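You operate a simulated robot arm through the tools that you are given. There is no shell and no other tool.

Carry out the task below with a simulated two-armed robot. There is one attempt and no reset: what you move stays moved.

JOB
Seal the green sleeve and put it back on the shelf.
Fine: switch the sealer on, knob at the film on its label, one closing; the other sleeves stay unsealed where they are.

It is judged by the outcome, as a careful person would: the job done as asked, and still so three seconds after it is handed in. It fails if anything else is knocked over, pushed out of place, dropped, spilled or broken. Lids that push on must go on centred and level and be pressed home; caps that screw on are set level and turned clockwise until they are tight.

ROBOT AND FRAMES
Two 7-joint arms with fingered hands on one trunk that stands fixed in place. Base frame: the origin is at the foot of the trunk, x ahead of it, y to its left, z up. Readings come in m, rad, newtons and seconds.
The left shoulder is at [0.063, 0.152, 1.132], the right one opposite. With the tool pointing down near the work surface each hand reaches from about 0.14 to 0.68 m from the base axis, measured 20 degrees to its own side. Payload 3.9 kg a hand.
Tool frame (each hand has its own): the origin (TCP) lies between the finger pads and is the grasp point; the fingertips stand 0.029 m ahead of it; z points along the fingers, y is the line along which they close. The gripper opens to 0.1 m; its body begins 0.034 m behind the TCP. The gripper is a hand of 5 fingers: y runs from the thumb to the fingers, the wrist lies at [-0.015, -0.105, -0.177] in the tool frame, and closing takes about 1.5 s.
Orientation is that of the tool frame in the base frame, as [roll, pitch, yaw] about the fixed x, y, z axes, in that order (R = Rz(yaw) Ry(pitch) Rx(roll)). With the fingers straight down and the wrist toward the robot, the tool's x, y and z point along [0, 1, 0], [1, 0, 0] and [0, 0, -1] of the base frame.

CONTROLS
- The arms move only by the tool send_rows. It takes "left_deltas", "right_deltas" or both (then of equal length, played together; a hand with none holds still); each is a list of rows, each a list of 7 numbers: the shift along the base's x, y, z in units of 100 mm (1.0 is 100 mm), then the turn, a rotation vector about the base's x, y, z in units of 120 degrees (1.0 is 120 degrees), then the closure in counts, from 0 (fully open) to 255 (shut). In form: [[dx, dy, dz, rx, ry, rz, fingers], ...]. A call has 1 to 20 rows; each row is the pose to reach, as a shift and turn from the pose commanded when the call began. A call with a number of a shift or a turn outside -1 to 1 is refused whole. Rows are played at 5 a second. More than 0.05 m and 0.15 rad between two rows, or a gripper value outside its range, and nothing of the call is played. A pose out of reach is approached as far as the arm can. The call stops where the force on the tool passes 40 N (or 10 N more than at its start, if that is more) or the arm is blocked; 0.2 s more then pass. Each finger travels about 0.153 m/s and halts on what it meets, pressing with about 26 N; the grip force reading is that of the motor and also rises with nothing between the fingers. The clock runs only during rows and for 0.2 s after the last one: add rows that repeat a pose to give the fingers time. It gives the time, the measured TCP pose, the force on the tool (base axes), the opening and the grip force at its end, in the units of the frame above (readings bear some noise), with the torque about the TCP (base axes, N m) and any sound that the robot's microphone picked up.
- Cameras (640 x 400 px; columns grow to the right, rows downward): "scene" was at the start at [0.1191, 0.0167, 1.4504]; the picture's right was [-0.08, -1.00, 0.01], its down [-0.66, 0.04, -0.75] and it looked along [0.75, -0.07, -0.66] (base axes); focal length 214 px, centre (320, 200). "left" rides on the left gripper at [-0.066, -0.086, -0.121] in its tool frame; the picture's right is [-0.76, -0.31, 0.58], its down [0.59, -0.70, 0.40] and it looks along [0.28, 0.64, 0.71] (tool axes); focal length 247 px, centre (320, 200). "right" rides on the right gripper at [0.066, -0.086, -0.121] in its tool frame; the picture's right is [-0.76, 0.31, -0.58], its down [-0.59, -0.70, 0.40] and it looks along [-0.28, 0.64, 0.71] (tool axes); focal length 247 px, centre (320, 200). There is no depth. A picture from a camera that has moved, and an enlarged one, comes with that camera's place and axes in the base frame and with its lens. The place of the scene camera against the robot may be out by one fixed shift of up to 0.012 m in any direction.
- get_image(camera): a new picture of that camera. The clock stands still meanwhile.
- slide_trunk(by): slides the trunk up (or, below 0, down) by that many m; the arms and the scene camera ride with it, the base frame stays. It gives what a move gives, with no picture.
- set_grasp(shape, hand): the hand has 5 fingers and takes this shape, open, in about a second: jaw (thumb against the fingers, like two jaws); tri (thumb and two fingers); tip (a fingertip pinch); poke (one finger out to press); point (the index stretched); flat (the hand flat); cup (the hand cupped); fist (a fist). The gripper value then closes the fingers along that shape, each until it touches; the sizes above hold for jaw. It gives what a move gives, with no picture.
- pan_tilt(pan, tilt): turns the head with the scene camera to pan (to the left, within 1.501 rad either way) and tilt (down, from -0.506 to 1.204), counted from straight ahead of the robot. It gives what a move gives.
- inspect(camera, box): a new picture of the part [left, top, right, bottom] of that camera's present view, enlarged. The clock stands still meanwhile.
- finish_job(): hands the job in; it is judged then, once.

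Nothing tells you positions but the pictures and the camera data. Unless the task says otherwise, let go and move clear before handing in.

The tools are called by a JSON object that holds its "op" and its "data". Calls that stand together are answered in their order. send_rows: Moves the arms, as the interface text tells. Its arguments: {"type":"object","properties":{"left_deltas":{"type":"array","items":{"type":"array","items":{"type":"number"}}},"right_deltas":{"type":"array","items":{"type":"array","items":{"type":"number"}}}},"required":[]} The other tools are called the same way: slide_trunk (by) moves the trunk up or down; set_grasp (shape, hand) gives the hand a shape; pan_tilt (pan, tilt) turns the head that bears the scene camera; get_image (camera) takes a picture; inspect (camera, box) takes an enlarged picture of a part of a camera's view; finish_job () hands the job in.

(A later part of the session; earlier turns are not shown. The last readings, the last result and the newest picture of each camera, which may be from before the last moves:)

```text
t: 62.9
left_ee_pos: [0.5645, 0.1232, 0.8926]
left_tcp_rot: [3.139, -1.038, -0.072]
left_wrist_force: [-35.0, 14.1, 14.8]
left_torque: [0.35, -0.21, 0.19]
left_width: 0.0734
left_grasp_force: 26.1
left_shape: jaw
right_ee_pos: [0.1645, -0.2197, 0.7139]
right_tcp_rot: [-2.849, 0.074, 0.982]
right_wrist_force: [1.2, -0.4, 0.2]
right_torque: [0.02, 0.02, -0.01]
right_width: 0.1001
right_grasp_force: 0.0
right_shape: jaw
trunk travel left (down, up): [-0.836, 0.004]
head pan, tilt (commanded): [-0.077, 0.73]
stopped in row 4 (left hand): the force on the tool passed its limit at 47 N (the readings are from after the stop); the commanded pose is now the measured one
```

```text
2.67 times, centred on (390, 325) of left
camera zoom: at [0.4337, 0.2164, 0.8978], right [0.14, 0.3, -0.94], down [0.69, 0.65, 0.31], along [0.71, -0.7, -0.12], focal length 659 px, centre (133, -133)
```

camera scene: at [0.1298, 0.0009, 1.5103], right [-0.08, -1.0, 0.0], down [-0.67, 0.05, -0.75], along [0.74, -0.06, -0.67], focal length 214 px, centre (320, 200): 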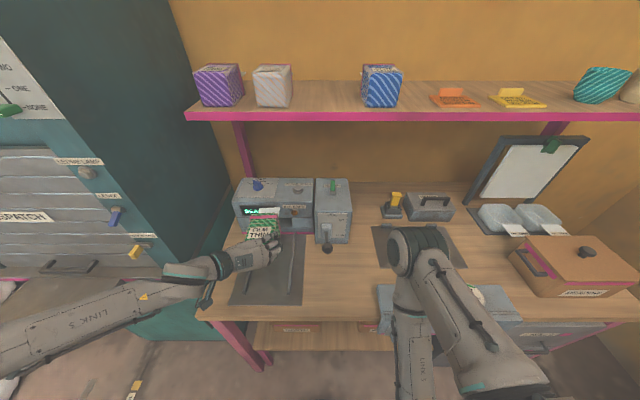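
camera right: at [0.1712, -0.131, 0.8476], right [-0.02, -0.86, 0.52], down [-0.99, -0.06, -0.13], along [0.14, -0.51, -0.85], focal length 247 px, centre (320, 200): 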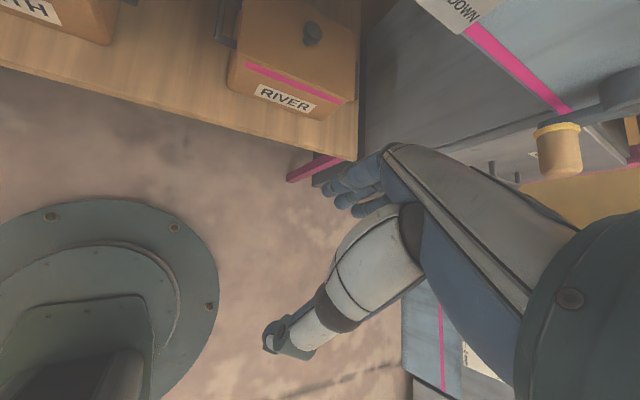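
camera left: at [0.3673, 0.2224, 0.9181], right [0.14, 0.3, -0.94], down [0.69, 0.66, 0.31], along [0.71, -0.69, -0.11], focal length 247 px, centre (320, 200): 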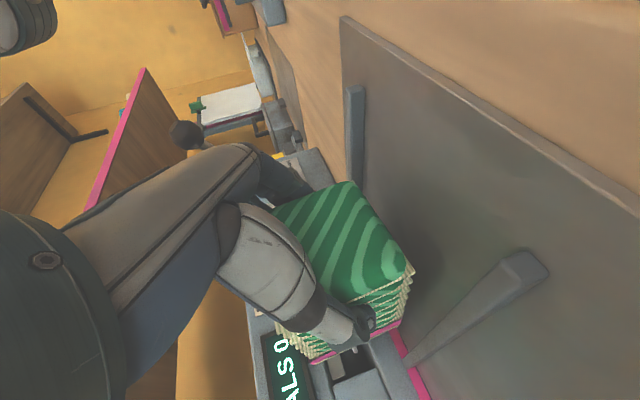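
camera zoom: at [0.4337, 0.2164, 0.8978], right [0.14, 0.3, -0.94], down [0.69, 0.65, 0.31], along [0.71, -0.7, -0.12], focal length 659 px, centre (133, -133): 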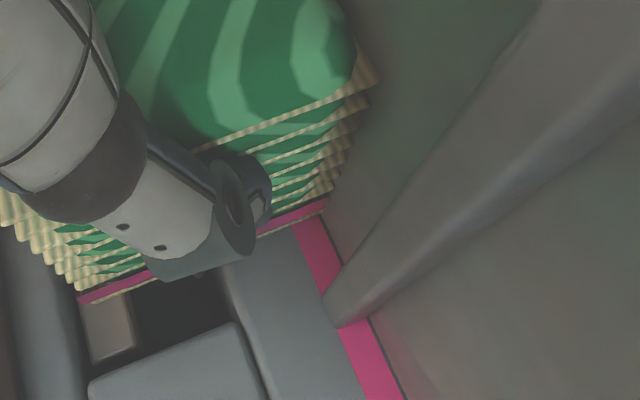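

Something stopped the slide with about 2 cm between the band and the sealer's face. I'll back off a few millimetres to unload and study what it met.

{"op": "send_rows", "data": {"left_deltas": [[-0.05, 0.004, 0.01, 0, 0, 0, 255], [-0.05, 0.004, 0.01, 0, 0, 0, 255]]}}

{"op": "inspect", "data": {"camera": "scene", "box": [250, 205, 310, 250]}}

{"op": "inspect", "data": {"camera": "left", "box": [300, 200, 460, 400]}}

{"op": "get_image", "data": {"camera": "left"}}

```text
t: 63.5
left_ee_pos: [0.5651, 0.1226, 0.8927]
left_tcp_rot: [-3.14, -1.041, -0.075]
left_wrist_force: [-20.4, 9.9, 11.4]
left_torque: [0.25, -0.15, 0.1]
left_width: 0.0733
left_grasp_force: 25.9
left_shape: jaw
right_ee_pos: [0.1646, -0.221, 0.7138]
right_tcp_rot: [-2.849, 0.074, 0.98]
right_wrist_force: [-0.4, 0.1, -0.1]
right_torque: [0.01, 0.04, -0.01]
right_width: 0.0996
right_grasp_force: 0.0
right_shape: jaw
trunk travel left (down, up): [-0.836, 0.004]
head pan, tilt (commanded): [-0.077, 0.73]
```

```text
8.89 times, centred on (280, 228) of scene
camera zoom: at [0.1223, 0.0015, 1.511], right [-0.08, -1.0, 0.0], down [-0.66, 0.05, -0.75], along [0.75, -0.06, -0.66], focal length 1906 px, centre (676, -44)
```

zoom: 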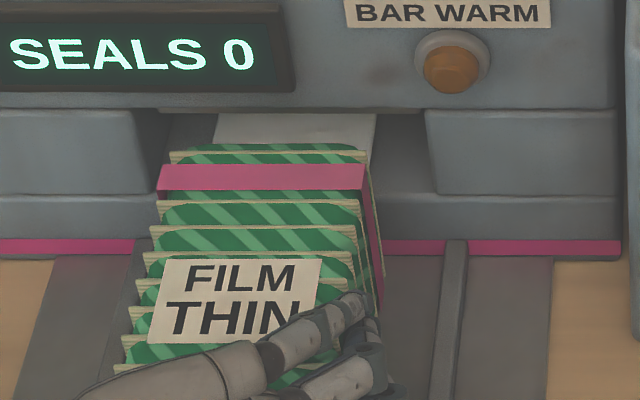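

```text
2.00 times, centred on (380, 300) of left
camera zoom: at [0.433, 0.2162, 0.8978], right [0.14, 0.3, -0.94], down [0.69, 0.65, 0.31], along [0.71, -0.69, -0.12], focal length 494 px, centre (200, 0)
```

zoom: 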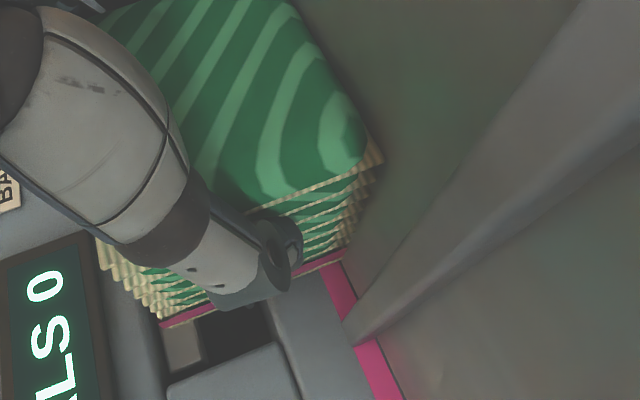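

```text
taken
camera left: at [0.433, 0.2162, 0.8978], right [0.14, 0.3, -0.94], down [0.69, 0.65, 0.31], along [0.71, -0.69, -0.12], focal length 247 px, centre (320, 200)
```

left: 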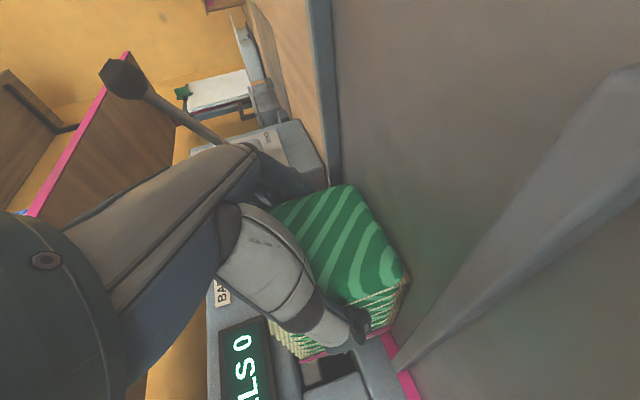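

The lowest fingertip appears to be rubbing the right-hand rail. I'll lift a few millimetres, shift slightly left, and retry the forward slide gently.

{"op": "send_rows", "data": {"left_deltas": [[-0.05, 0.02, 0.05, 0, 0, 0, 255], [-0.05, 0.05, 0.08, 0, 0, 0, 255], [-0.05, 0.05, 0.08, 0, 0, 0, 255]]}}

```text
t: 64.3
left_ee_pos: [0.564, 0.1256, 0.8968]
left_tcp_rot: [-3.133, -1.035, -0.081]
left_wrist_force: [1.2, -0.3, -1.8]
left_torque: [0.04, 0.07, 0.0]
left_width: 0.0731
left_grasp_force: 26.2
left_shape: jaw
right_ee_pos: [0.1687, -0.221, 0.7103]
right_tcp_rot: [-2.844, 0.079, 0.982]
right_wrist_force: [0.5, 0.0, -0.4]
right_torque: [0.0, -0.01, -0.01]
right_width: 0.1
right_grasp_force: 0.0
right_shape: jaw
trunk travel left (down, up): [-0.836, 0.004]
head pan, tilt (commanded): [-0.077, 0.73]
```

All contact forces are gone. I'll advance again in small rows.

{"op": "send_rows", "data": {"left_deltas": [[0.06, -0.005, 0, 0, 0, 0, 255], [0.12, -0.01, 0, 0, 0, 0, 255], [0.18, -0.015, 0, 0, 0, 0, 255], [0.18, -0.015, 0, 0, 0, 0, 255]]}}

{"op": "inspect", "data": {"camera": "scene", "box": [250, 205, 310, 250]}}

```text
t: 65.0
left_ee_pos: [0.565, 0.1247, 0.8946]
left_tcp_rot: [-3.135, -1.027, -0.086]
left_wrist_force: [-33.6, 10.6, 6.1]
left_torque: [0.26, -0.38, -0.08]
left_width: 0.0733
left_grasp_force: 26.0
left_shape: jaw
right_ee_pos: [0.165, -0.2194, 0.7132]
right_tcp_rot: [-2.846, 0.076, 0.982]
right_wrist_force: [0.3, 0.9, -0.5]
right_torque: [0.05, 0.01, -0.03]
right_width: 0.0999
right_grasp_force: 0.0
right_shape: jaw
trunk travel left (down, up): [-0.836, 0.004]
head pan, tilt (commanded): [-0.077, 0.73]
stopped in row 3 (left hand): the force on the tool passed its limit at 44 N (the readings are from after the stop); the commanded pose is now the measured one
```

```text
8.89 times, centred on (280, 228) of scene
camera zoom: at [0.1223, 0.0015, 1.5111], right [-0.08, -1.0, 0.0], down [-0.66, 0.05, -0.75], along [0.75, -0.06, -0.66], focal length 1906 px, centre (676, -44)
```

zoom: 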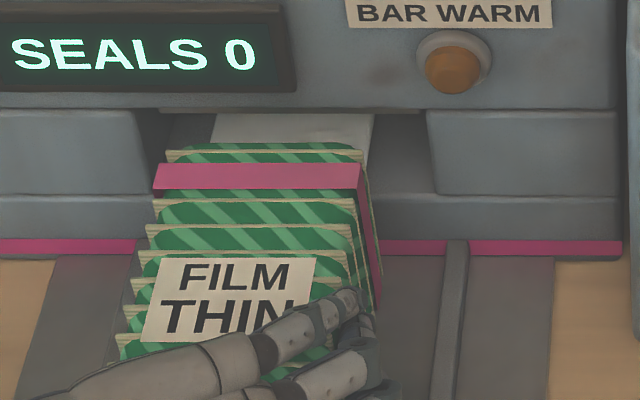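

The stop is the sleeve's back seated against the sealer's lower jaw, with the tail fully in the slot. I'll ease off the load, lower to light tray contact, and check.

{"op": "send_rows", "data": {"left_deltas": [[-0.05, 0.0, 0.0, 0, 0, 0, 255], [-0.05, 0.0, -0.02, 0, 0, 0, 255], [-0.05, 0.0, -0.03, 0, 0, 0, 255]]}}

{"op": "inspect", "data": {"camera": "scene", "box": [240, 195, 330, 285]}}

{"op": "inspect", "data": {"camera": "left", "box": [240, 120, 460, 400]}}

```text
t: 65.8
left_ee_pos: [0.5649, 0.1256, 0.8933]
left_tcp_rot: [-3.133, -1.032, -0.082]
left_wrist_force: [-17.8, 7.2, 5.5]
left_torque: [0.23, -0.25, 0.07]
left_width: 0.073
left_grasp_force: 25.7
left_shape: jaw
right_ee_pos: [0.1651, -0.2195, 0.7119]
right_tcp_rot: [-2.847, 0.075, 0.98]
right_wrist_force: [0.2, -0.3, 0.6]
right_torque: [0.01, -0.02, 0.03]
right_width: 0.0997
right_grasp_force: 0.0
right_shape: jaw
trunk travel left (down, up): [-0.836, 0.004]
head pan, tilt (commanded): [-0.077, 0.73]
```

```text
4.44 times, centred on (285, 240) of scene
camera zoom: at [0.124, 0.0009, 1.5109], right [-0.08, -1.0, 0.0], down [-0.66, 0.05, -0.75], along [0.75, -0.06, -0.66], focal length 953 px, centre (476, 22)
```

zoom: 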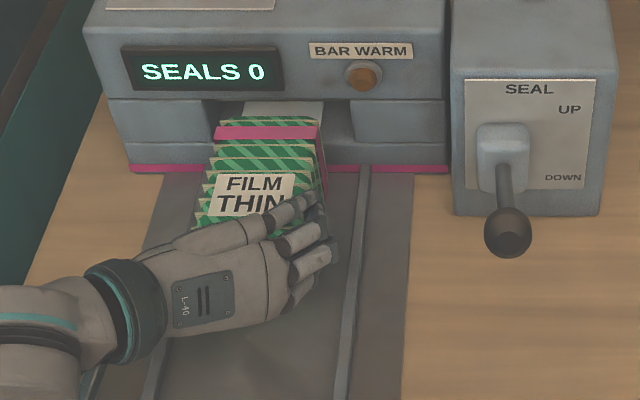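

```text
1.43 times, centred on (350, 260) of left
camera zoom: at [0.434, 0.2188, 0.8998], right [0.13, 0.3, -0.94], down [0.7, 0.65, 0.3], along [0.71, -0.7, -0.12], focal length 353 px, centre (277, 114)
```

zoom: 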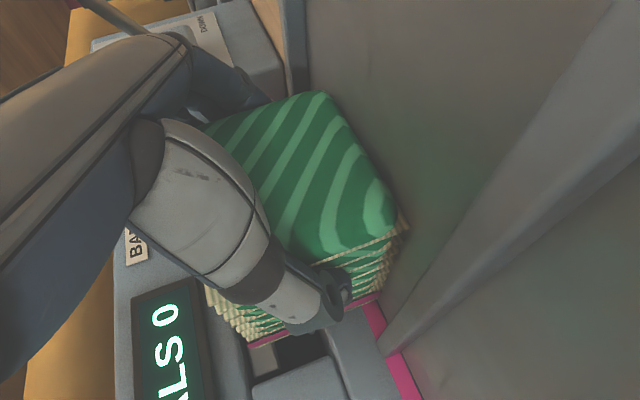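

Still about 18 N pressing forward; I'll ease off a little more.

{"op": "send_rows", "data": {"left_deltas": [[-0.03, 0.0, 0.0, 0, 0, 0, 255], [-0.05, 0.0, 0.0, 0, 0, 0, 255], [-0.05, 0.0, 0.0, 0, 0, 0, 255]]}}

```text
t: 66.6
left_ee_pos: [0.5627, 0.1236, 0.8916]
left_tcp_rot: [-3.134, -1.031, -0.083]
left_wrist_force: [2.6, 2.0, 8.4]
left_torque: [0.04, -0.13, 0.04]
left_width: 0.0734
left_grasp_force: 26.0
left_shape: jaw
right_ee_pos: [0.1663, -0.221, 0.7118]
right_tcp_rot: [-2.844, 0.076, 0.978]
right_wrist_force: [0.2, 0.0, -0.9]
right_torque: [-0.02, -0.03, 0.01]
right_width: 0.1001
right_grasp_force: 0.1
right_shape: jaw
trunk travel left (down, up): [-0.836, 0.004]
head pan, tilt (commanded): [-0.077, 0.73]
```

Forces are now light and the sleeve rests on the tray. I'll open the hand just slightly to let go, then check.

{"op": "send_rows", "data": {"left_deltas": [[0, 0, 0, 0, 0, 0, 150], [0, 0, 0, 0, 0, 0, 90], [0, 0, 0, 0, 0, 0, 60], [0, 0, 0, 0, 0, 0, 45], [0, 0, 0, 0, 0, 0, 45], [0, 0, 0, 0, 0, 0, 45]]}}

{"op": "inspect", "data": {"camera": "scene", "box": [240, 195, 330, 285]}}

{"op": "inspect", "data": {"camera": "left", "box": [240, 120, 460, 400]}}

```text
t: 68.0
left_ee_pos: [0.5627, 0.1246, 0.8897]
left_tcp_rot: [-3.136, -1.028, -0.083]
left_wrist_force: [-0.8, 0.1, -0.9]
left_torque: [0.07, -0.02, 0.03]
left_width: 0.0737
left_grasp_force: 26.1
left_shape: jaw
right_ee_pos: [0.1668, -0.2201, 0.7107]
right_tcp_rot: [-2.845, 0.077, 0.979]
right_wrist_force: [0.6, -0.4, 0.4]
right_torque: [-0.01, -0.04, -0.02]
right_width: 0.0999
right_grasp_force: 0.0
right_shape: jaw
trunk travel left (down, up): [-0.836, 0.004]
head pan, tilt (commanded): [-0.077, 0.73]
```

```text
4.44 times, centred on (285, 240) of scene
camera zoom: at [0.1288, -0.0004, 1.5103], right [-0.08, -1.0, 0.0], down [-0.66, 0.05, -0.75], along [0.74, -0.06, -0.67], focal length 953 px, centre (476, 22)
```

zoom: 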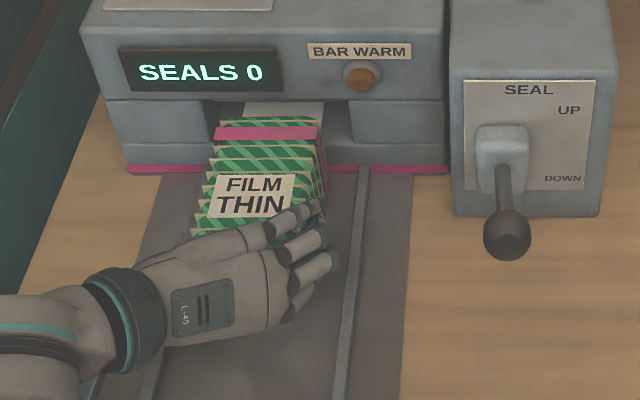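

```text
1.43 times, centred on (350, 260) of left
camera zoom: at [0.431, 0.2177, 0.8971], right [0.13, 0.3, -0.95], down [0.7, 0.65, 0.3], along [0.71, -0.7, -0.13], focal length 353 px, centre (277, 114)
```

zoom: 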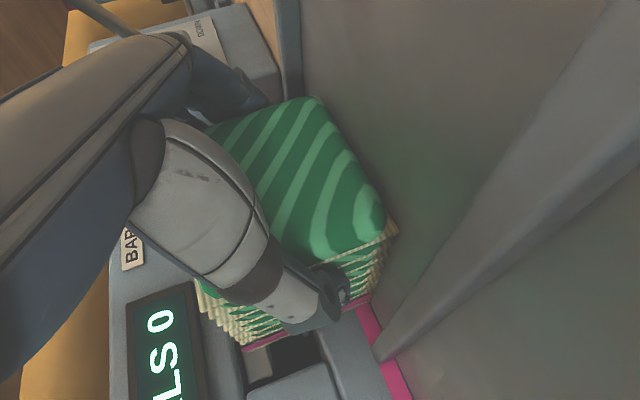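

The grip still reads closed at that setting. I'll open a bit more.

{"op": "send_rows", "data": {"left_deltas": [[0, 0, 0, 0, 0, 0, 30], [0, 0, 0, 0, 0, 0, 25], [0, 0, 0, 0, 0, 0, 25], [0, 0, 0, 0, 0, 0, 25]]}}

```text
t: 69.0
left_ee_pos: [0.5622, 0.1245, 0.8895]
left_tcp_rot: [-3.135, -1.026, -0.081]
left_wrist_force: [-1.0, 0.5, -1.4]
left_torque: [-0.02, -0.01, 0.01]
left_width: 0.0901
left_grasp_force: 0.0
left_shape: jaw
right_ee_pos: [0.1684, -0.2205, 0.7123]
right_tcp_rot: [-2.845, 0.079, 0.98]
right_wrist_force: [-1.1, 0.1, -0.2]
right_torque: [0.02, 0.0, -0.02]
right_width: 0.0999
right_grasp_force: 0.0
right_shape: jaw
trunk travel left (down, up): [-0.836, 0.004]
head pan, tilt (commanded): [-0.077, 0.73]
```

Released at 90 mm opening. I'll check the picture before withdrawing the hand.

{"op": "inspect", "data": {"camera": "scene", "box": [240, 195, 330, 285]}}

{"op": "inspect", "data": {"camera": "left", "box": [240, 120, 460, 400]}}

```text
4.44 times, centred on (285, 240) of scene
camera zoom: at [0.1288, -0.0004, 1.5104], right [-0.08, -1.0, 0.0], down [-0.66, 0.05, -0.75], along [0.74, -0.06, -0.67], focal length 953 px, centre (476, 22)
```

zoom: 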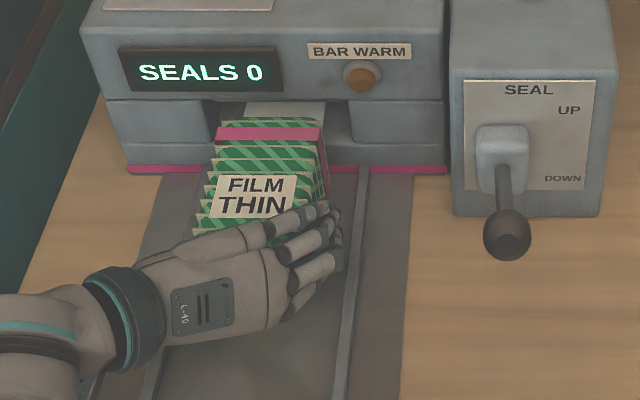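

```text
1.43 times, centred on (350, 260) of left
camera zoom: at [0.4313, 0.2177, 0.8977], right [0.13, 0.3, -0.94], down [0.7, 0.65, 0.3], along [0.71, -0.7, -0.13], focal length 353 px, centre (277, 114)
```

zoom: 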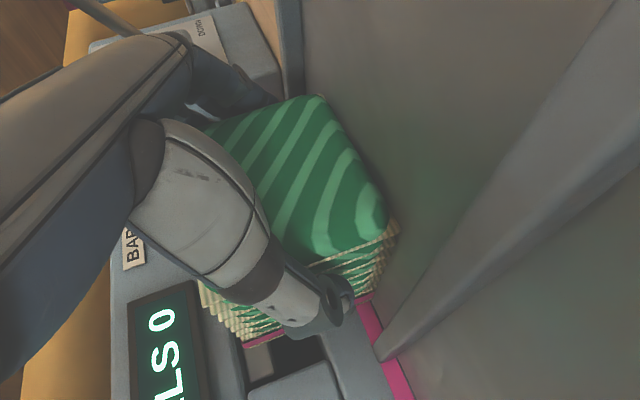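

The sleeve sits in place with its tail in the slot. I'll draw the hand straight back along the tray and then up.

{"op": "send_rows", "data": {"left_deltas": [[0, 0, 0.05, 0, 0, 0, 25], [-0.1, 0.008, 0.06, 0, 0, 0, 25], [-0.25, 0.02, 0.06, 0, 0, 0, 25], [-0.45, 0.036, 0.08, 0, 0, 0, 20], [-0.65, 0.052, 0.15, 0, 0, 0, 10], [-0.8, 0.064, 0.4, 0, 0, 0, 0], [-0.8, 0.064, 0.7, 0, 0, 0, 0]]}}

{"op": "inspect", "data": {"camera": "scene", "box": [230, 180, 360, 290]}}

{"op": "inspect", "data": {"camera": "scene", "box": [285, 200, 310, 216]}}

```text
t: 70.6
left_ee_pos: [0.4835, 0.1289, 0.9603]
left_tcp_rot: [-3.139, -1.029, -0.078]
left_wrist_force: [0.7, -0.1, 0.6]
left_torque: [0.03, 0.02, 0.0]
left_width: 0.1001
left_grasp_force: 0.0
left_shape: jaw
right_ee_pos: [0.168, -0.2218, 0.7121]
right_tcp_rot: [-2.843, 0.078, 0.98]
right_wrist_force: [1.0, 0.1, -0.5]
right_torque: [0.0, 0.03, 0.02]
right_width: 0.1
right_grasp_force: 0.0
right_shape: jaw
trunk travel left (down, up): [-0.836, 0.004]
head pan, tilt (commanded): [-0.077, 0.73]
```

```text
3.64 times, centred on (295, 235) of scene
camera zoom: at [0.1288, -0.0009, 1.5103], right [-0.08, -1.0, 0.0], down [-0.66, 0.05, -0.75], along [0.74, -0.06, -0.67], focal length 780 px, centre (411, 73)
```

zoom: 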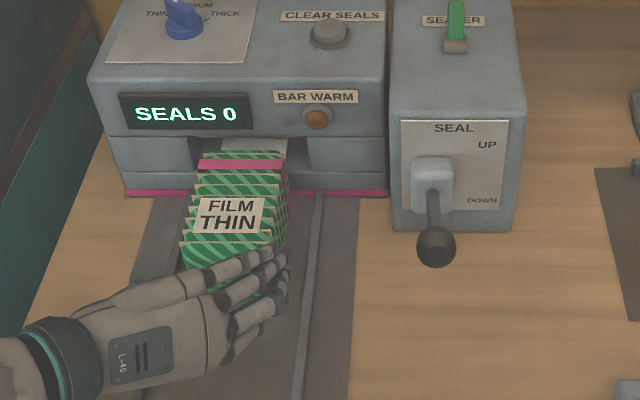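

```text
16.00 times, centred on (298, 208) of scene
camera zoom: at [0.1288, -0.0009, 1.5103], right [-0.08, -1.0, 0.0], down [-0.66, 0.05, -0.75], along [0.74, -0.06, -0.67], focal length 3432 px, centre (680, 72)
```

zoom: 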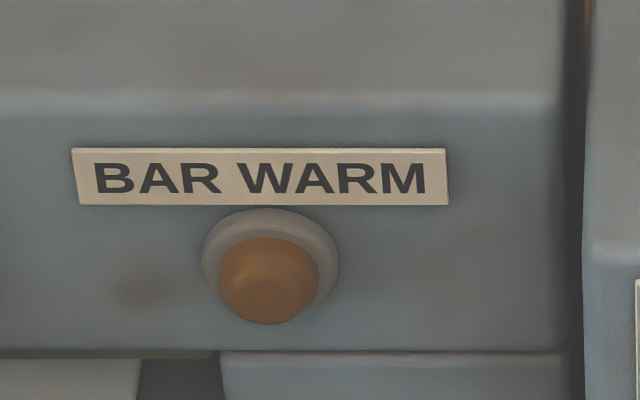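

The tail is inserted and the sleeve rests free. The BAR WARM lamp is still dull, so I'll keep waiting while I bring the left hand up and over toward the lever ball, which I place at about (0.486, -0.055, 1.004).

{"op": "send_rows", "data": {"left_deltas": [[-0.05, 0, 0.25, 0, 0, 0, 0], [-0.1, 0, 0.5, 0.004, 0.05, 0, 0], [-0.1, -0.1, 0.75, 0.008, 0.1, 0, 0], [-0.1, -0.3, 1.0, 0.012, 0.15, 0, 0], [-0.1, -0.5, 1.0, 0.016, 0.2, 0, 0], [-0.1, -0.7, 1.0, 0.019, 0.239, 0, 0]]}}

{"op": "send_rows", "data": {"left_deltas": [[0.02, -0.25, 0.2, 0, 0, 0, 0], [0.04, -0.5, 0.4, 0, 0, 0, 0], [0.05, -0.8, 0.5, 0, 0, 0, 0], [0.05, -1.0, 0.5, 0, 0, 0, 0], [0.05, -1.0, 0.5, 0, 0, 0, 0]]}}

{"op": "get_image", "data": {"camera": "scene"}}

{"op": "get_image", "data": {"camera": "left"}}

```text
t: 72.0
left_ee_pos: [0.4736, 0.0574, 1.0592]
left_tcp_rot: [-3.132, -0.524, -0.083]
left_wrist_force: [0.2, -0.9, 0.4]
left_torque: [0.02, 0.0, 0.02]
left_width: 0.0997
left_grasp_force: 0.0
left_shape: jaw
right_ee_pos: [0.1677, -0.2212, 0.7116]
right_tcp_rot: [-2.842, 0.078, 0.981]
right_wrist_force: [1.0, -0.1, 0.6]
right_torque: [0.04, -0.02, 0.01]
right_width: 0.1001
right_grasp_force: 0.0
right_shape: jaw
trunk travel left (down, up): [-0.836, 0.004]
head pan, tilt (commanded): [-0.077, 0.73]
```

```text
t: 73.2
left_ee_pos: [0.4774, -0.0391, 1.1104]
left_tcp_rot: [-3.137, -0.527, -0.08]
left_wrist_force: [0.4, -0.1, 0.1]
left_torque: [0.01, 0.02, 0.0]
left_width: 0.0999
left_grasp_force: 0.1
left_shape: jaw
right_ee_pos: [0.1687, -0.2213, 0.7118]
right_tcp_rot: [-2.843, 0.077, 0.979]
right_wrist_force: [0.5, -0.3, 0.7]
right_torque: [-0.02, 0.02, -0.04]
right_width: 0.1001
right_grasp_force: 0.1
right_shape: jaw
trunk travel left (down, up): [-0.836, 0.004]
head pan, tilt (commanded): [-0.077, 0.73]
```

```text
taken
camera scene: at [0.1287, 0.0008, 1.5104], right [-0.08, -1.0, 0.0], down [-0.66, 0.05, -0.75], along [0.74, -0.06, -0.67], focal length 214 px, centre (320, 200)
```

scene: 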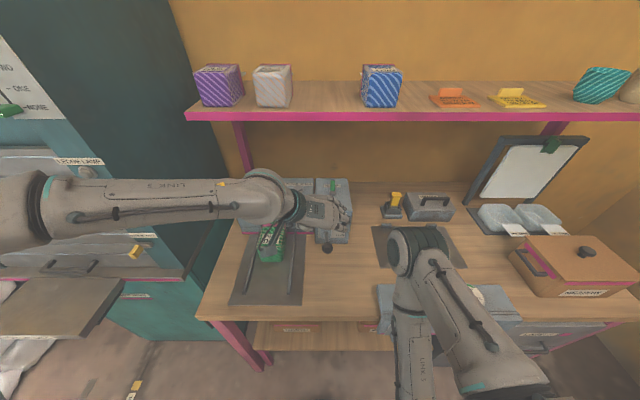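

```text
taken
camera left: at [0.3671, 0.0546, 1.1826], right [-0.34, 0.34, -0.88], down [0.76, 0.65, -0.05], along [0.55, -0.68, -0.48], focal length 247 px, centre (320, 200)
```

left: 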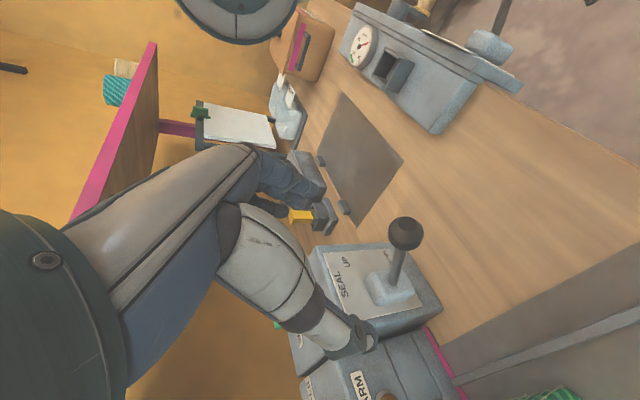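

The ball position checks out at (0.487, -0.056, 1.004). I'll look at the lamp from the wrist camera.

{"op": "inspect", "data": {"camera": "left", "box": [330, 340, 450, 400]}}

{"op": "inspect", "data": {"camera": "scene", "box": [230, 165, 360, 275]}}

```text
5.33 times, centred on (390, 370) of left
camera zoom: at [0.3671, 0.0546, 1.1826], right [-0.34, 0.34, -0.88], down [0.76, 0.65, -0.05], along [0.55, -0.68, -0.48], focal length 1317 px, centre (-53, -707)
```

zoom: 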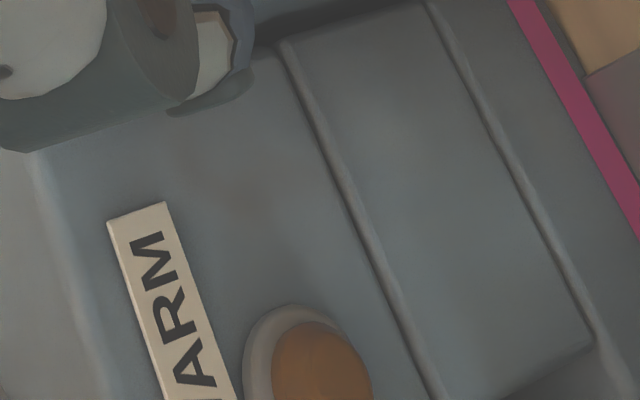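

```text
3.64 times, centred on (295, 220) of scene
camera zoom: at [0.1287, 0.0008, 1.5104], right [-0.08, -1.0, 0.0], down [-0.66, 0.05, -0.75], along [0.74, -0.06, -0.67], focal length 780 px, centre (411, 127)
```

zoom: 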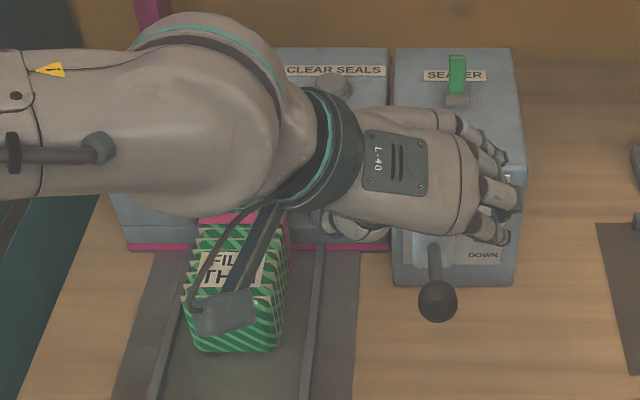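

The lamp is still dull. I'll lower the open hand around the lever ball (without closing) while the bar warms.

{"op": "send_rows", "data": {"left_deltas": [[0.05, -0.1, -0.15, 0, 0, 0, 0], [0.1, -0.165, -0.3, 0, 0, 0, 0], [0.1, -0.165, -0.5, 0, 0, 0, 0], [0.1, -0.165, -0.7, 0, 0, 0, 0], [0.1, -0.165, -0.85, 0, 0, 0, 0], [0.1, -0.165, -0.95, 0, 0, 0, 0], [0.1, -0.165, -0.95, 0, 0, 0, 0]]}}

{"op": "get_image", "data": {"camera": "left"}}

{"op": "inspect", "data": {"camera": "scene", "box": [230, 175, 360, 285]}}

```text
t: 74.8
left_ee_pos: [0.4878, -0.0557, 1.0158]
left_tcp_rot: [-3.135, -0.527, -0.082]
left_wrist_force: [-0.1, -0.6, -0.7]
left_torque: [0.03, 0.02, -0.02]
left_width: 0.0997
left_grasp_force: 0.0
left_shape: jaw
right_ee_pos: [0.1679, -0.2203, 0.7123]
right_tcp_rot: [-2.845, 0.077, 0.981]
right_wrist_force: [0.8, -0.2, -0.4]
right_torque: [-0.03, 0.0, 0.01]
right_width: 0.1002
right_grasp_force: 0.1
right_shape: jaw
trunk travel left (down, up): [-0.836, 0.004]
head pan, tilt (commanded): [-0.077, 0.73]
```

```text
taken
camera left: at [0.3772, 0.0357, 1.0882], right [-0.34, 0.34, -0.88], down [0.76, 0.65, -0.05], along [0.55, -0.68, -0.48], focal length 247 px, centre (320, 200)
```

left: 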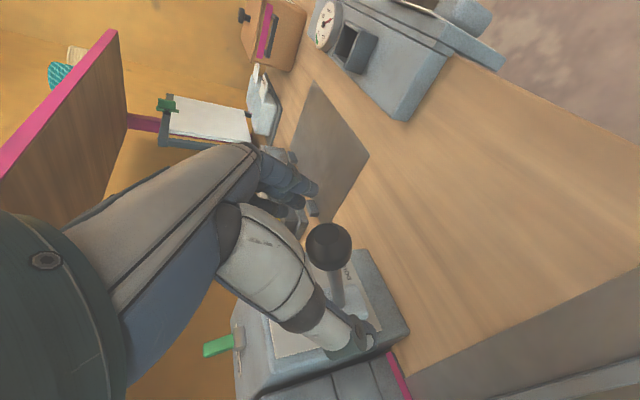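

```text
3.64 times, centred on (295, 230) of scene
camera zoom: at [0.1286, -0.0002, 1.5104], right [-0.08, -1.0, 0.0], down [-0.66, 0.05, -0.75], along [0.74, -0.06, -0.67], focal length 780 px, centre (411, 91)
```

zoom: 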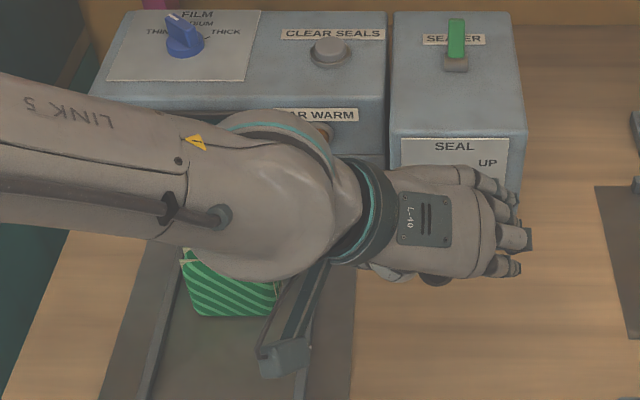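

The ball is between the thumb and fingers. I'll hold here and wait for the bar to warm.

{"op": "send_rows", "data": {"left_deltas": [[0, 0, 0, 0, 0, 0, 0], [0, 0, 0, 0, 0, 0, 0], [0, 0, 0, 0, 0, 0, 0], [0, 0, 0, 0, 0, 0, 0], [0, 0, 0, 0, 0, 0, 0], [0, 0, 0, 0, 0, 0, 0], [0, 0, 0, 0, 0, 0, 0], [0, 0, 0, 0, 0, 0, 0], [0, 0, 0, 0, 0, 0, 0], [0, 0, 0, 0, 0, 0, 0], [0, 0, 0, 0, 0, 0, 0], [0, 0, 0, 0, 0, 0, 0], [0, 0, 0, 0, 0, 0, 0], [0, 0, 0, 0, 0, 0, 0], [0, 0, 0, 0, 0, 0, 0], [0, 0, 0, 0, 0, 0, 0], [0, 0, 0, 0, 0, 0, 0], [0, 0, 0, 0, 0, 0, 0], [0, 0, 0, 0, 0, 0, 0], [0, 0, 0, 0, 0, 0, 0]]}}

{"op": "send_rows", "data": {"left_deltas": [[0, 0, 0, 0, 0, 0, 0], [0, 0, 0, 0, 0, 0, 0], [0, 0, 0, 0, 0, 0, 0], [0, 0, 0, 0, 0, 0, 0], [0, 0, 0, 0, 0, 0, 0], [0, 0, 0, 0, 0, 0, 0], [0, 0, 0, 0, 0, 0, 0], [0, 0, 0, 0, 0, 0, 0], [0, 0, 0, 0, 0, 0, 0], [0, 0, 0, 0, 0, 0, 0], [0, 0, 0, 0, 0, 0, 0], [0, 0, 0, 0, 0, 0, 0], [0, 0, 0, 0, 0, 0, 0], [0, 0, 0, 0, 0, 0, 0], [0, 0, 0, 0, 0, 0, 0], [0, 0, 0, 0, 0, 0, 0], [0, 0, 0, 0, 0, 0, 0], [0, 0, 0, 0, 0, 0, 0], [0, 0, 0, 0, 0, 0, 0], [0, 0, 0, 0, 0, 0, 0]]}}

{"op": "inspect", "data": {"camera": "scene", "box": [280, 195, 320, 225]}}

```text
t: 79.0
left_ee_pos: [0.4877, -0.0572, 1.015]
left_tcp_rot: [-3.137, -0.528, -0.081]
left_wrist_force: [0.2, 0.8, -0.3]
left_torque: [0.04, 0.0, 0.02]
left_width: 0.0999
left_grasp_force: 0.0
left_shape: jaw
right_ee_pos: [0.1682, -0.2211, 0.7122]
right_tcp_rot: [-2.845, 0.075, 0.98]
right_wrist_force: [0.5, -0.1, -0.4]
right_torque: [0.01, 0.0, 0.0]
right_width: 0.0997
right_grasp_force: 0.0
right_shape: jaw
trunk travel left (down, up): [-0.836, 0.004]
head pan, tilt (commanded): [-0.077, 0.73]
```

```text
t: 83.2
left_ee_pos: [0.488, -0.0567, 1.0156]
left_tcp_rot: [-3.134, -0.526, -0.083]
left_wrist_force: [-0.2, -0.8, -0.2]
left_torque: [0.0, 0.0, 0.0]
left_width: 0.1
left_grasp_force: 0.1
left_shape: jaw
right_ee_pos: [0.1683, -0.2209, 0.7111]
right_tcp_rot: [-2.843, 0.078, 0.981]
right_wrist_force: [-0.7, -0.3, -0.5]
right_torque: [-0.04, 0.0, -0.02]
right_width: 0.0999
right_grasp_force: 0.2
right_shape: jaw
trunk travel left (down, up): [-0.836, 0.004]
head pan, tilt (commanded): [-0.077, 0.73]
```

```text
13.33 times, centred on (300, 210) of scene
camera zoom: at [0.1288, -0.0004, 1.5103], right [-0.08, -1.0, 0.0], down [-0.66, 0.05, -0.75], along [0.74, -0.06, -0.67], focal length 2860 px, centre (587, 67)
```

zoom: 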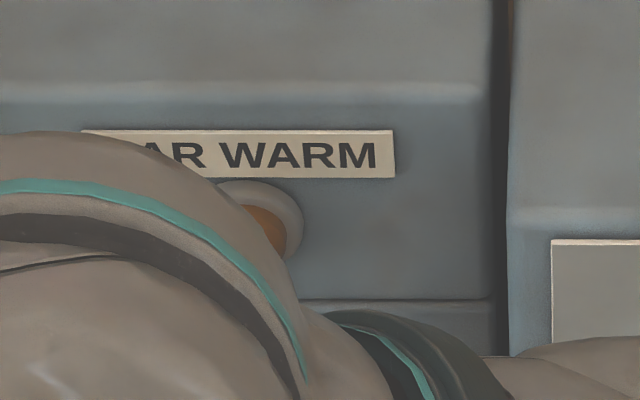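

Still dull after about a minute. I'll wait longer.

{"op": "send_rows", "data": {"left_deltas": [[0, 0, 0, 0, 0, 0, 0], [0, 0, 0, 0, 0, 0, 0], [0, 0, 0, 0, 0, 0, 0], [0, 0, 0, 0, 0, 0, 0], [0, 0, 0, 0, 0, 0, 0], [0, 0, 0, 0, 0, 0, 0], [0, 0, 0, 0, 0, 0, 0], [0, 0, 0, 0, 0, 0, 0], [0, 0, 0, 0, 0, 0, 0], [0, 0, 0, 0, 0, 0, 0], [0, 0, 0, 0, 0, 0, 0], [0, 0, 0, 0, 0, 0, 0], [0, 0, 0, 0, 0, 0, 0], [0, 0, 0, 0, 0, 0, 0], [0, 0, 0, 0, 0, 0, 0], [0, 0, 0, 0, 0, 0, 0], [0, 0, 0, 0, 0, 0, 0], [0, 0, 0, 0, 0, 0, 0], [0, 0, 0, 0, 0, 0, 0], [0, 0, 0, 0, 0, 0, 0]]}}

{"op": "send_rows", "data": {"left_deltas": [[0, 0, 0, 0, 0, 0, 0], [0, 0, 0, 0, 0, 0, 0], [0, 0, 0, 0, 0, 0, 0], [0, 0, 0, 0, 0, 0, 0], [0, 0, 0, 0, 0, 0, 0], [0, 0, 0, 0, 0, 0, 0], [0, 0, 0, 0, 0, 0, 0], [0, 0, 0, 0, 0, 0, 0], [0, 0, 0, 0, 0, 0, 0], [0, 0, 0, 0, 0, 0, 0], [0, 0, 0, 0, 0, 0, 0], [0, 0, 0, 0, 0, 0, 0], [0, 0, 0, 0, 0, 0, 0], [0, 0, 0, 0, 0, 0, 0], [0, 0, 0, 0, 0, 0, 0], [0, 0, 0, 0, 0, 0, 0], [0, 0, 0, 0, 0, 0, 0], [0, 0, 0, 0, 0, 0, 0], [0, 0, 0, 0, 0, 0, 0], [0, 0, 0, 0, 0, 0, 0]]}}

{"op": "send_rows", "data": {"left_deltas": [[0, 0, 0, 0, 0, 0, 0], [0, 0, 0, 0, 0, 0, 0], [0, 0, 0, 0, 0, 0, 0], [0, 0, 0, 0, 0, 0, 0], [0, 0, 0, 0, 0, 0, 0], [0, 0, 0, 0, 0, 0, 0], [0, 0, 0, 0, 0, 0, 0], [0, 0, 0, 0, 0, 0, 0], [0, 0, 0, 0, 0, 0, 0], [0, 0, 0, 0, 0, 0, 0], [0, 0, 0, 0, 0, 0, 0], [0, 0, 0, 0, 0, 0, 0], [0, 0, 0, 0, 0, 0, 0], [0, 0, 0, 0, 0, 0, 0], [0, 0, 0, 0, 0, 0, 0], [0, 0, 0, 0, 0, 0, 0], [0, 0, 0, 0, 0, 0, 0], [0, 0, 0, 0, 0, 0, 0], [0, 0, 0, 0, 0, 0, 0], [0, 0, 0, 0, 0, 0, 0]]}}

{"op": "inspect", "data": {"camera": "scene", "box": [240, 165, 360, 245]}}

```text
t: 87.4
left_ee_pos: [0.4884, -0.0569, 1.0161]
left_tcp_rot: [-3.135, -0.527, -0.081]
left_wrist_force: [-0.1, -0.8, 0.6]
left_torque: [-0.02, 0.02, 0.03]
left_width: 0.0997
left_grasp_force: 0.0
left_shape: jaw
right_ee_pos: [0.1681, -0.2202, 0.7117]
right_tcp_rot: [-2.845, 0.077, 0.98]
right_wrist_force: [0.6, 0.0, -0.7]
right_torque: [0.02, 0.0, 0.0]
right_width: 0.1002
right_grasp_force: 0.0
right_shape: jaw
trunk travel left (down, up): [-0.836, 0.004]
head pan, tilt (commanded): [-0.077, 0.73]
```

```text
t: 91.6
left_ee_pos: [0.4876, -0.0581, 1.0156]
left_tcp_rot: [-3.138, -0.527, -0.079]
left_wrist_force: [-0.2, -0.1, 0.3]
left_torque: [-0.02, 0.0, -0.02]
left_width: 0.0997
left_grasp_force: 0.0
left_shape: jaw
right_ee_pos: [0.1667, -0.2207, 0.7114]
right_tcp_rot: [-2.844, 0.075, 0.98]
right_wrist_force: [0.1, 0.1, 0.7]
right_torque: [-0.01, 0.0, -0.01]
right_width: 0.1001
right_grasp_force: 0.0
right_shape: jaw
trunk travel left (down, up): [-0.836, 0.004]
head pan, tilt (commanded): [-0.077, 0.73]
```

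```text
t: 95.8
left_ee_pos: [0.4871, -0.0567, 1.0151]
left_tcp_rot: [-3.136, -0.528, -0.081]
left_wrist_force: [0.0, 0.4, -0.4]
left_torque: [0.0, -0.02, 0.01]
left_width: 0.0998
left_grasp_force: 0.0
left_shape: jaw
right_ee_pos: [0.1677, -0.22, 0.7116]
right_tcp_rot: [-2.845, 0.077, 0.981]
right_wrist_force: [0.1, -1.1, 0.5]
right_torque: [0.01, 0.01, -0.01]
right_width: 0.1
right_grasp_force: 0.0
right_shape: jaw
trunk travel left (down, up): [-0.836, 0.004]
head pan, tilt (commanded): [-0.077, 0.73]
```

```text
5.00 times, centred on (300, 205) of scene
camera zoom: at [0.1288, -0.0004, 1.5103], right [-0.08, -1.0, 0.0], down [-0.66, 0.05, -0.75], along [0.74, -0.06, -0.67], focal length 1072 px, centre (420, 175)
```

zoom: 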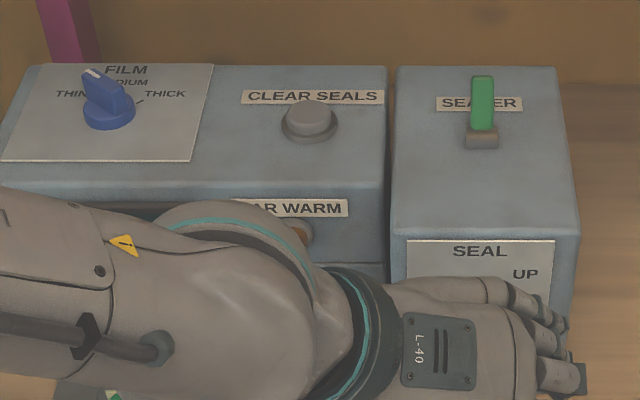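

Still no change in the lamp. I'll wait another stretch and then look again.

{"op": "send_rows", "data": {"left_deltas": [[0, 0, 0, 0, 0, 0, 0], [0, 0, 0, 0, 0, 0, 0], [0, 0, 0, 0, 0, 0, 0], [0, 0, 0, 0, 0, 0, 0], [0, 0, 0, 0, 0, 0, 0], [0, 0, 0, 0, 0, 0, 0], [0, 0, 0, 0, 0, 0, 0], [0, 0, 0, 0, 0, 0, 0], [0, 0, 0, 0, 0, 0, 0], [0, 0, 0, 0, 0, 0, 0], [0, 0, 0, 0, 0, 0, 0], [0, 0, 0, 0, 0, 0, 0], [0, 0, 0, 0, 0, 0, 0], [0, 0, 0, 0, 0, 0, 0], [0, 0, 0, 0, 0, 0, 0], [0, 0, 0, 0, 0, 0, 0], [0, 0, 0, 0, 0, 0, 0], [0, 0, 0, 0, 0, 0, 0], [0, 0, 0, 0, 0, 0, 0], [0, 0, 0, 0, 0, 0, 0]]}}

{"op": "send_rows", "data": {"left_deltas": [[0, 0, 0, 0, 0, 0, 0], [0, 0, 0, 0, 0, 0, 0], [0, 0, 0, 0, 0, 0, 0], [0, 0, 0, 0, 0, 0, 0], [0, 0, 0, 0, 0, 0, 0], [0, 0, 0, 0, 0, 0, 0], [0, 0, 0, 0, 0, 0, 0], [0, 0, 0, 0, 0, 0, 0], [0, 0, 0, 0, 0, 0, 0], [0, 0, 0, 0, 0, 0, 0], [0, 0, 0, 0, 0, 0, 0], [0, 0, 0, 0, 0, 0, 0], [0, 0, 0, 0, 0, 0, 0], [0, 0, 0, 0, 0, 0, 0], [0, 0, 0, 0, 0, 0, 0], [0, 0, 0, 0, 0, 0, 0], [0, 0, 0, 0, 0, 0, 0], [0, 0, 0, 0, 0, 0, 0], [0, 0, 0, 0, 0, 0, 0], [0, 0, 0, 0, 0, 0, 0]]}}

{"op": "send_rows", "data": {"left_deltas": [[0, 0, 0, 0, 0, 0, 0], [0, 0, 0, 0, 0, 0, 0], [0, 0, 0, 0, 0, 0, 0], [0, 0, 0, 0, 0, 0, 0], [0, 0, 0, 0, 0, 0, 0], [0, 0, 0, 0, 0, 0, 0], [0, 0, 0, 0, 0, 0, 0], [0, 0, 0, 0, 0, 0, 0], [0, 0, 0, 0, 0, 0, 0], [0, 0, 0, 0, 0, 0, 0], [0, 0, 0, 0, 0, 0, 0], [0, 0, 0, 0, 0, 0, 0], [0, 0, 0, 0, 0, 0, 0], [0, 0, 0, 0, 0, 0, 0], [0, 0, 0, 0, 0, 0, 0], [0, 0, 0, 0, 0, 0, 0], [0, 0, 0, 0, 0, 0, 0], [0, 0, 0, 0, 0, 0, 0], [0, 0, 0, 0, 0, 0, 0], [0, 0, 0, 0, 0, 0, 0]]}}

{"op": "inspect", "data": {"camera": "scene", "box": [280, 195, 320, 225]}}

```text
t: 100.0
left_ee_pos: [0.4882, -0.0573, 1.0167]
left_tcp_rot: [-3.136, -0.528, -0.082]
left_wrist_force: [0.2, 0.3, 0.2]
left_torque: [-0.01, -0.01, 0.0]
left_width: 0.0998
left_grasp_force: 0.0
left_shape: jaw
right_ee_pos: [0.167, -0.22, 0.7111]
right_tcp_rot: [-2.842, 0.077, 0.98]
right_wrist_force: [0.2, -0.3, 0.2]
right_torque: [-0.02, 0.0, 0.01]
right_width: 0.0998
right_grasp_force: 0.0
right_shape: jaw
trunk travel left (down, up): [-0.836, 0.004]
head pan, tilt (commanded): [-0.077, 0.73]
```

```text
t: 104.2
left_ee_pos: [0.4879, -0.0589, 1.0163]
left_tcp_rot: [-3.137, -0.528, -0.081]
left_wrist_force: [0.2, 0.6, -0.6]
left_torque: [-0.01, 0.0, 0.0]
left_width: 0.0995
left_grasp_force: 0.0
left_shape: jaw
right_ee_pos: [0.1688, -0.2202, 0.711]
right_tcp_rot: [-2.842, 0.076, 0.979]
right_wrist_force: [-1.1, 0.4, -0.2]
right_torque: [0.0, 0.01, 0.01]
right_width: 0.1001
right_grasp_force: 0.0
right_shape: jaw
trunk travel left (down, up): [-0.836, 0.004]
head pan, tilt (commanded): [-0.077, 0.73]
```

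```text
t: 108.4
left_ee_pos: [0.4877, -0.0562, 1.0162]
left_tcp_rot: [-3.135, -0.528, -0.082]
left_wrist_force: [0.0, -0.4, 0.3]
left_torque: [0.02, 0.0, -0.02]
left_width: 0.0997
left_grasp_force: 0.1
left_shape: jaw
right_ee_pos: [0.1673, -0.2197, 0.7115]
right_tcp_rot: [-2.843, 0.077, 0.979]
right_wrist_force: [-0.3, -0.6, 0.5]
right_torque: [-0.02, 0.02, 0.0]
right_width: 0.0999
right_grasp_force: 0.1
right_shape: jaw
trunk travel left (down, up): [-0.836, 0.004]
head pan, tilt (commanded): [-0.077, 0.73]
```

```text
13.33 times, centred on (300, 210) of scene
camera zoom: at [0.1288, -0.0004, 1.5103], right [-0.08, -1.0, 0.0], down [-0.66, 0.05, -0.75], along [0.74, -0.06, -0.67], focal length 2860 px, centre (587, 67)
```

zoom: 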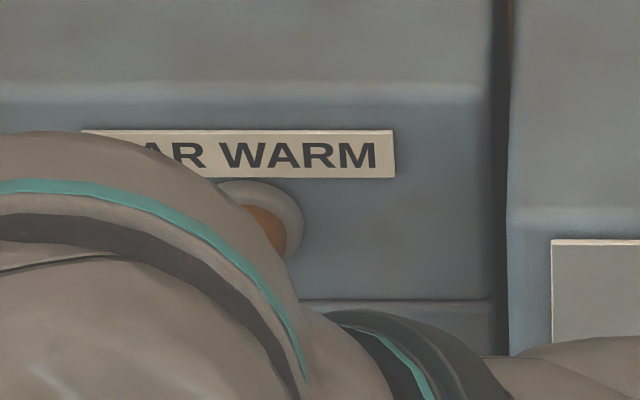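

No change yet. I'll wait a little more to be safe before deciding the lamp only responds once the lever is closed.

{"op": "send_rows", "data": {"left_deltas": [[0, 0, 0, 0, 0, 0, 0], [0, 0, 0, 0, 0, 0, 0], [0, 0, 0, 0, 0, 0, 0], [0, 0, 0, 0, 0, 0, 0], [0, 0, 0, 0, 0, 0, 0], [0, 0, 0, 0, 0, 0, 0], [0, 0, 0, 0, 0, 0, 0], [0, 0, 0, 0, 0, 0, 0], [0, 0, 0, 0, 0, 0, 0], [0, 0, 0, 0, 0, 0, 0], [0, 0, 0, 0, 0, 0, 0], [0, 0, 0, 0, 0, 0, 0], [0, 0, 0, 0, 0, 0, 0], [0, 0, 0, 0, 0, 0, 0], [0, 0, 0, 0, 0, 0, 0], [0, 0, 0, 0, 0, 0, 0], [0, 0, 0, 0, 0, 0, 0], [0, 0, 0, 0, 0, 0, 0], [0, 0, 0, 0, 0, 0, 0], [0, 0, 0, 0, 0, 0, 0]]}}

{"op": "send_rows", "data": {"left_deltas": [[0, 0, 0, 0, 0, 0, 0], [0, 0, 0, 0, 0, 0, 0], [0, 0, 0, 0, 0, 0, 0], [0, 0, 0, 0, 0, 0, 0], [0, 0, 0, 0, 0, 0, 0], [0, 0, 0, 0, 0, 0, 0], [0, 0, 0, 0, 0, 0, 0], [0, 0, 0, 0, 0, 0, 0], [0, 0, 0, 0, 0, 0, 0], [0, 0, 0, 0, 0, 0, 0], [0, 0, 0, 0, 0, 0, 0], [0, 0, 0, 0, 0, 0, 0], [0, 0, 0, 0, 0, 0, 0], [0, 0, 0, 0, 0, 0, 0], [0, 0, 0, 0, 0, 0, 0], [0, 0, 0, 0, 0, 0, 0], [0, 0, 0, 0, 0, 0, 0], [0, 0, 0, 0, 0, 0, 0], [0, 0, 0, 0, 0, 0, 0], [0, 0, 0, 0, 0, 0, 0]]}}

{"op": "send_rows", "data": {"left_deltas": [[0, 0, 0, 0, 0, 0, 0], [0, 0, 0, 0, 0, 0, 0], [0, 0, 0, 0, 0, 0, 0], [0, 0, 0, 0, 0, 0, 0], [0, 0, 0, 0, 0, 0, 0], [0, 0, 0, 0, 0, 0, 0], [0, 0, 0, 0, 0, 0, 0], [0, 0, 0, 0, 0, 0, 0], [0, 0, 0, 0, 0, 0, 0], [0, 0, 0, 0, 0, 0, 0], [0, 0, 0, 0, 0, 0, 0], [0, 0, 0, 0, 0, 0, 0], [0, 0, 0, 0, 0, 0, 0], [0, 0, 0, 0, 0, 0, 0], [0, 0, 0, 0, 0, 0, 0], [0, 0, 0, 0, 0, 0, 0], [0, 0, 0, 0, 0, 0, 0], [0, 0, 0, 0, 0, 0, 0], [0, 0, 0, 0, 0, 0, 0], [0, 0, 0, 0, 0, 0, 0]]}}

{"op": "inspect", "data": {"camera": "scene", "box": [280, 195, 320, 225]}}

```text
t: 112.6
left_ee_pos: [0.4879, -0.0563, 1.0164]
left_tcp_rot: [-3.135, -0.527, -0.081]
left_wrist_force: [0.4, 1.0, 0.2]
left_torque: [0.0, 0.01, -0.02]
left_width: 0.0998
left_grasp_force: 0.0
left_shape: jaw
right_ee_pos: [0.1675, -0.2209, 0.7119]
right_tcp_rot: [-2.843, 0.078, 0.979]
right_wrist_force: [-1.0, -1.0, 0.2]
right_torque: [0.0, 0.02, 0.0]
right_width: 0.1
right_grasp_force: 0.1
right_shape: jaw
trunk travel left (down, up): [-0.836, 0.004]
head pan, tilt (commanded): [-0.077, 0.73]
```

```text
t: 116.8
left_ee_pos: [0.488, -0.0558, 1.015]
left_tcp_rot: [-3.136, -0.526, -0.08]
left_wrist_force: [0.0, 0.2, 0.2]
left_torque: [0.01, -0.04, 0.02]
left_width: 0.1
left_grasp_force: 0.0
left_shape: jaw
right_ee_pos: [0.1676, -0.2196, 0.712]
right_tcp_rot: [-2.845, 0.078, 0.98]
right_wrist_force: [0.3, 0.7, -0.2]
right_torque: [0.01, -0.01, 0.02]
right_width: 0.1
right_grasp_force: 0.1
right_shape: jaw
trunk travel left (down, up): [-0.836, 0.004]
head pan, tilt (commanded): [-0.077, 0.73]
```

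```text
t: 121.0
left_ee_pos: [0.4891, -0.0575, 1.0175]
left_tcp_rot: [-3.137, -0.527, -0.081]
left_wrist_force: [0.4, 0.2, -0.1]
left_torque: [0.03, 0.01, -0.01]
left_width: 0.0997
left_grasp_force: 0.0
left_shape: jaw
right_ee_pos: [0.1669, -0.2199, 0.7117]
right_tcp_rot: [-2.843, 0.077, 0.979]
right_wrist_force: [0.3, 0.1, 0.3]
right_torque: [0.0, 0.0, 0.05]
right_width: 0.1001
right_grasp_force: 0.2
right_shape: jaw
trunk travel left (down, up): [-0.836, 0.004]
head pan, tilt (commanded): [-0.077, 0.73]
```

```text
13.33 times, centred on (300, 210) of scene
camera zoom: at [0.1288, -0.0004, 1.5103], right [-0.08, -1.0, 0.0], down [-0.66, 0.05, -0.75], along [0.74, -0.06, -0.67], focal length 2860 px, centre (587, 67)
```

zoom: 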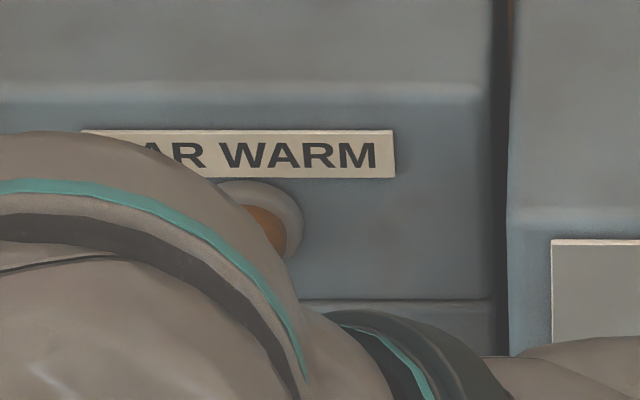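

The lamp evidently doesn't respond with the lever up, like an impulse sealer that heats on closing. I'll grip the lever ball now.

{"op": "send_rows", "data": {"left_deltas": [[0, 0, -0.08, 0, 0, 0, 60], [0, 0, -0.08, 0, 0, 0, 120], [0, 0, -0.08, 0, 0, 0, 180], [0, 0, -0.08, 0, 0, 0, 255], [0, 0, -0.08, 0, 0, 0, 255], [0, 0, -0.08, 0, 0, 0, 255]]}}

{"op": "get_image", "data": {"camera": "left"}}

```text
t: 122.4
left_ee_pos: [0.4891, -0.0571, 1.0061]
left_tcp_rot: [-3.135, -0.525, -0.08]
left_wrist_force: [1.6, 0.5, -4.5]
left_torque: [-0.07, 0.01, -0.05]
left_width: 0.0165
left_grasp_force: 25.9
left_shape: jaw
right_ee_pos: [0.1677, -0.2215, 0.7127]
right_tcp_rot: [-2.842, 0.077, 0.98]
right_wrist_force: [0.0, 0.3, -0.4]
right_torque: [-0.06, -0.01, 0.01]
right_width: 0.1
right_grasp_force: 0.2
right_shape: jaw
trunk travel left (down, up): [-0.836, 0.004]
head pan, tilt (commanded): [-0.077, 0.73]
```

```text
taken
camera left: at [0.3774, 0.0354, 1.0797], right [-0.34, 0.34, -0.88], down [0.76, 0.65, -0.05], along [0.55, -0.68, -0.48], focal length 247 px, centre (320, 200)
```

left: 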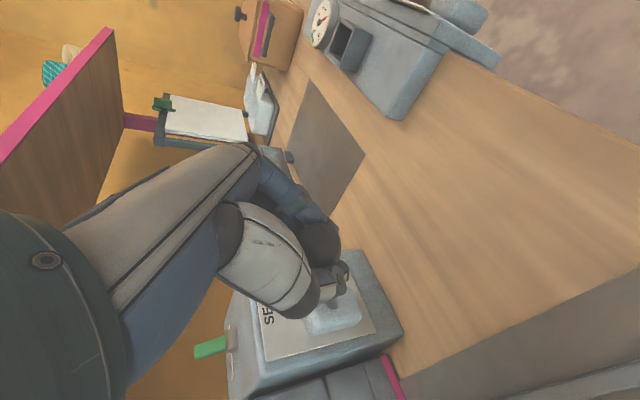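

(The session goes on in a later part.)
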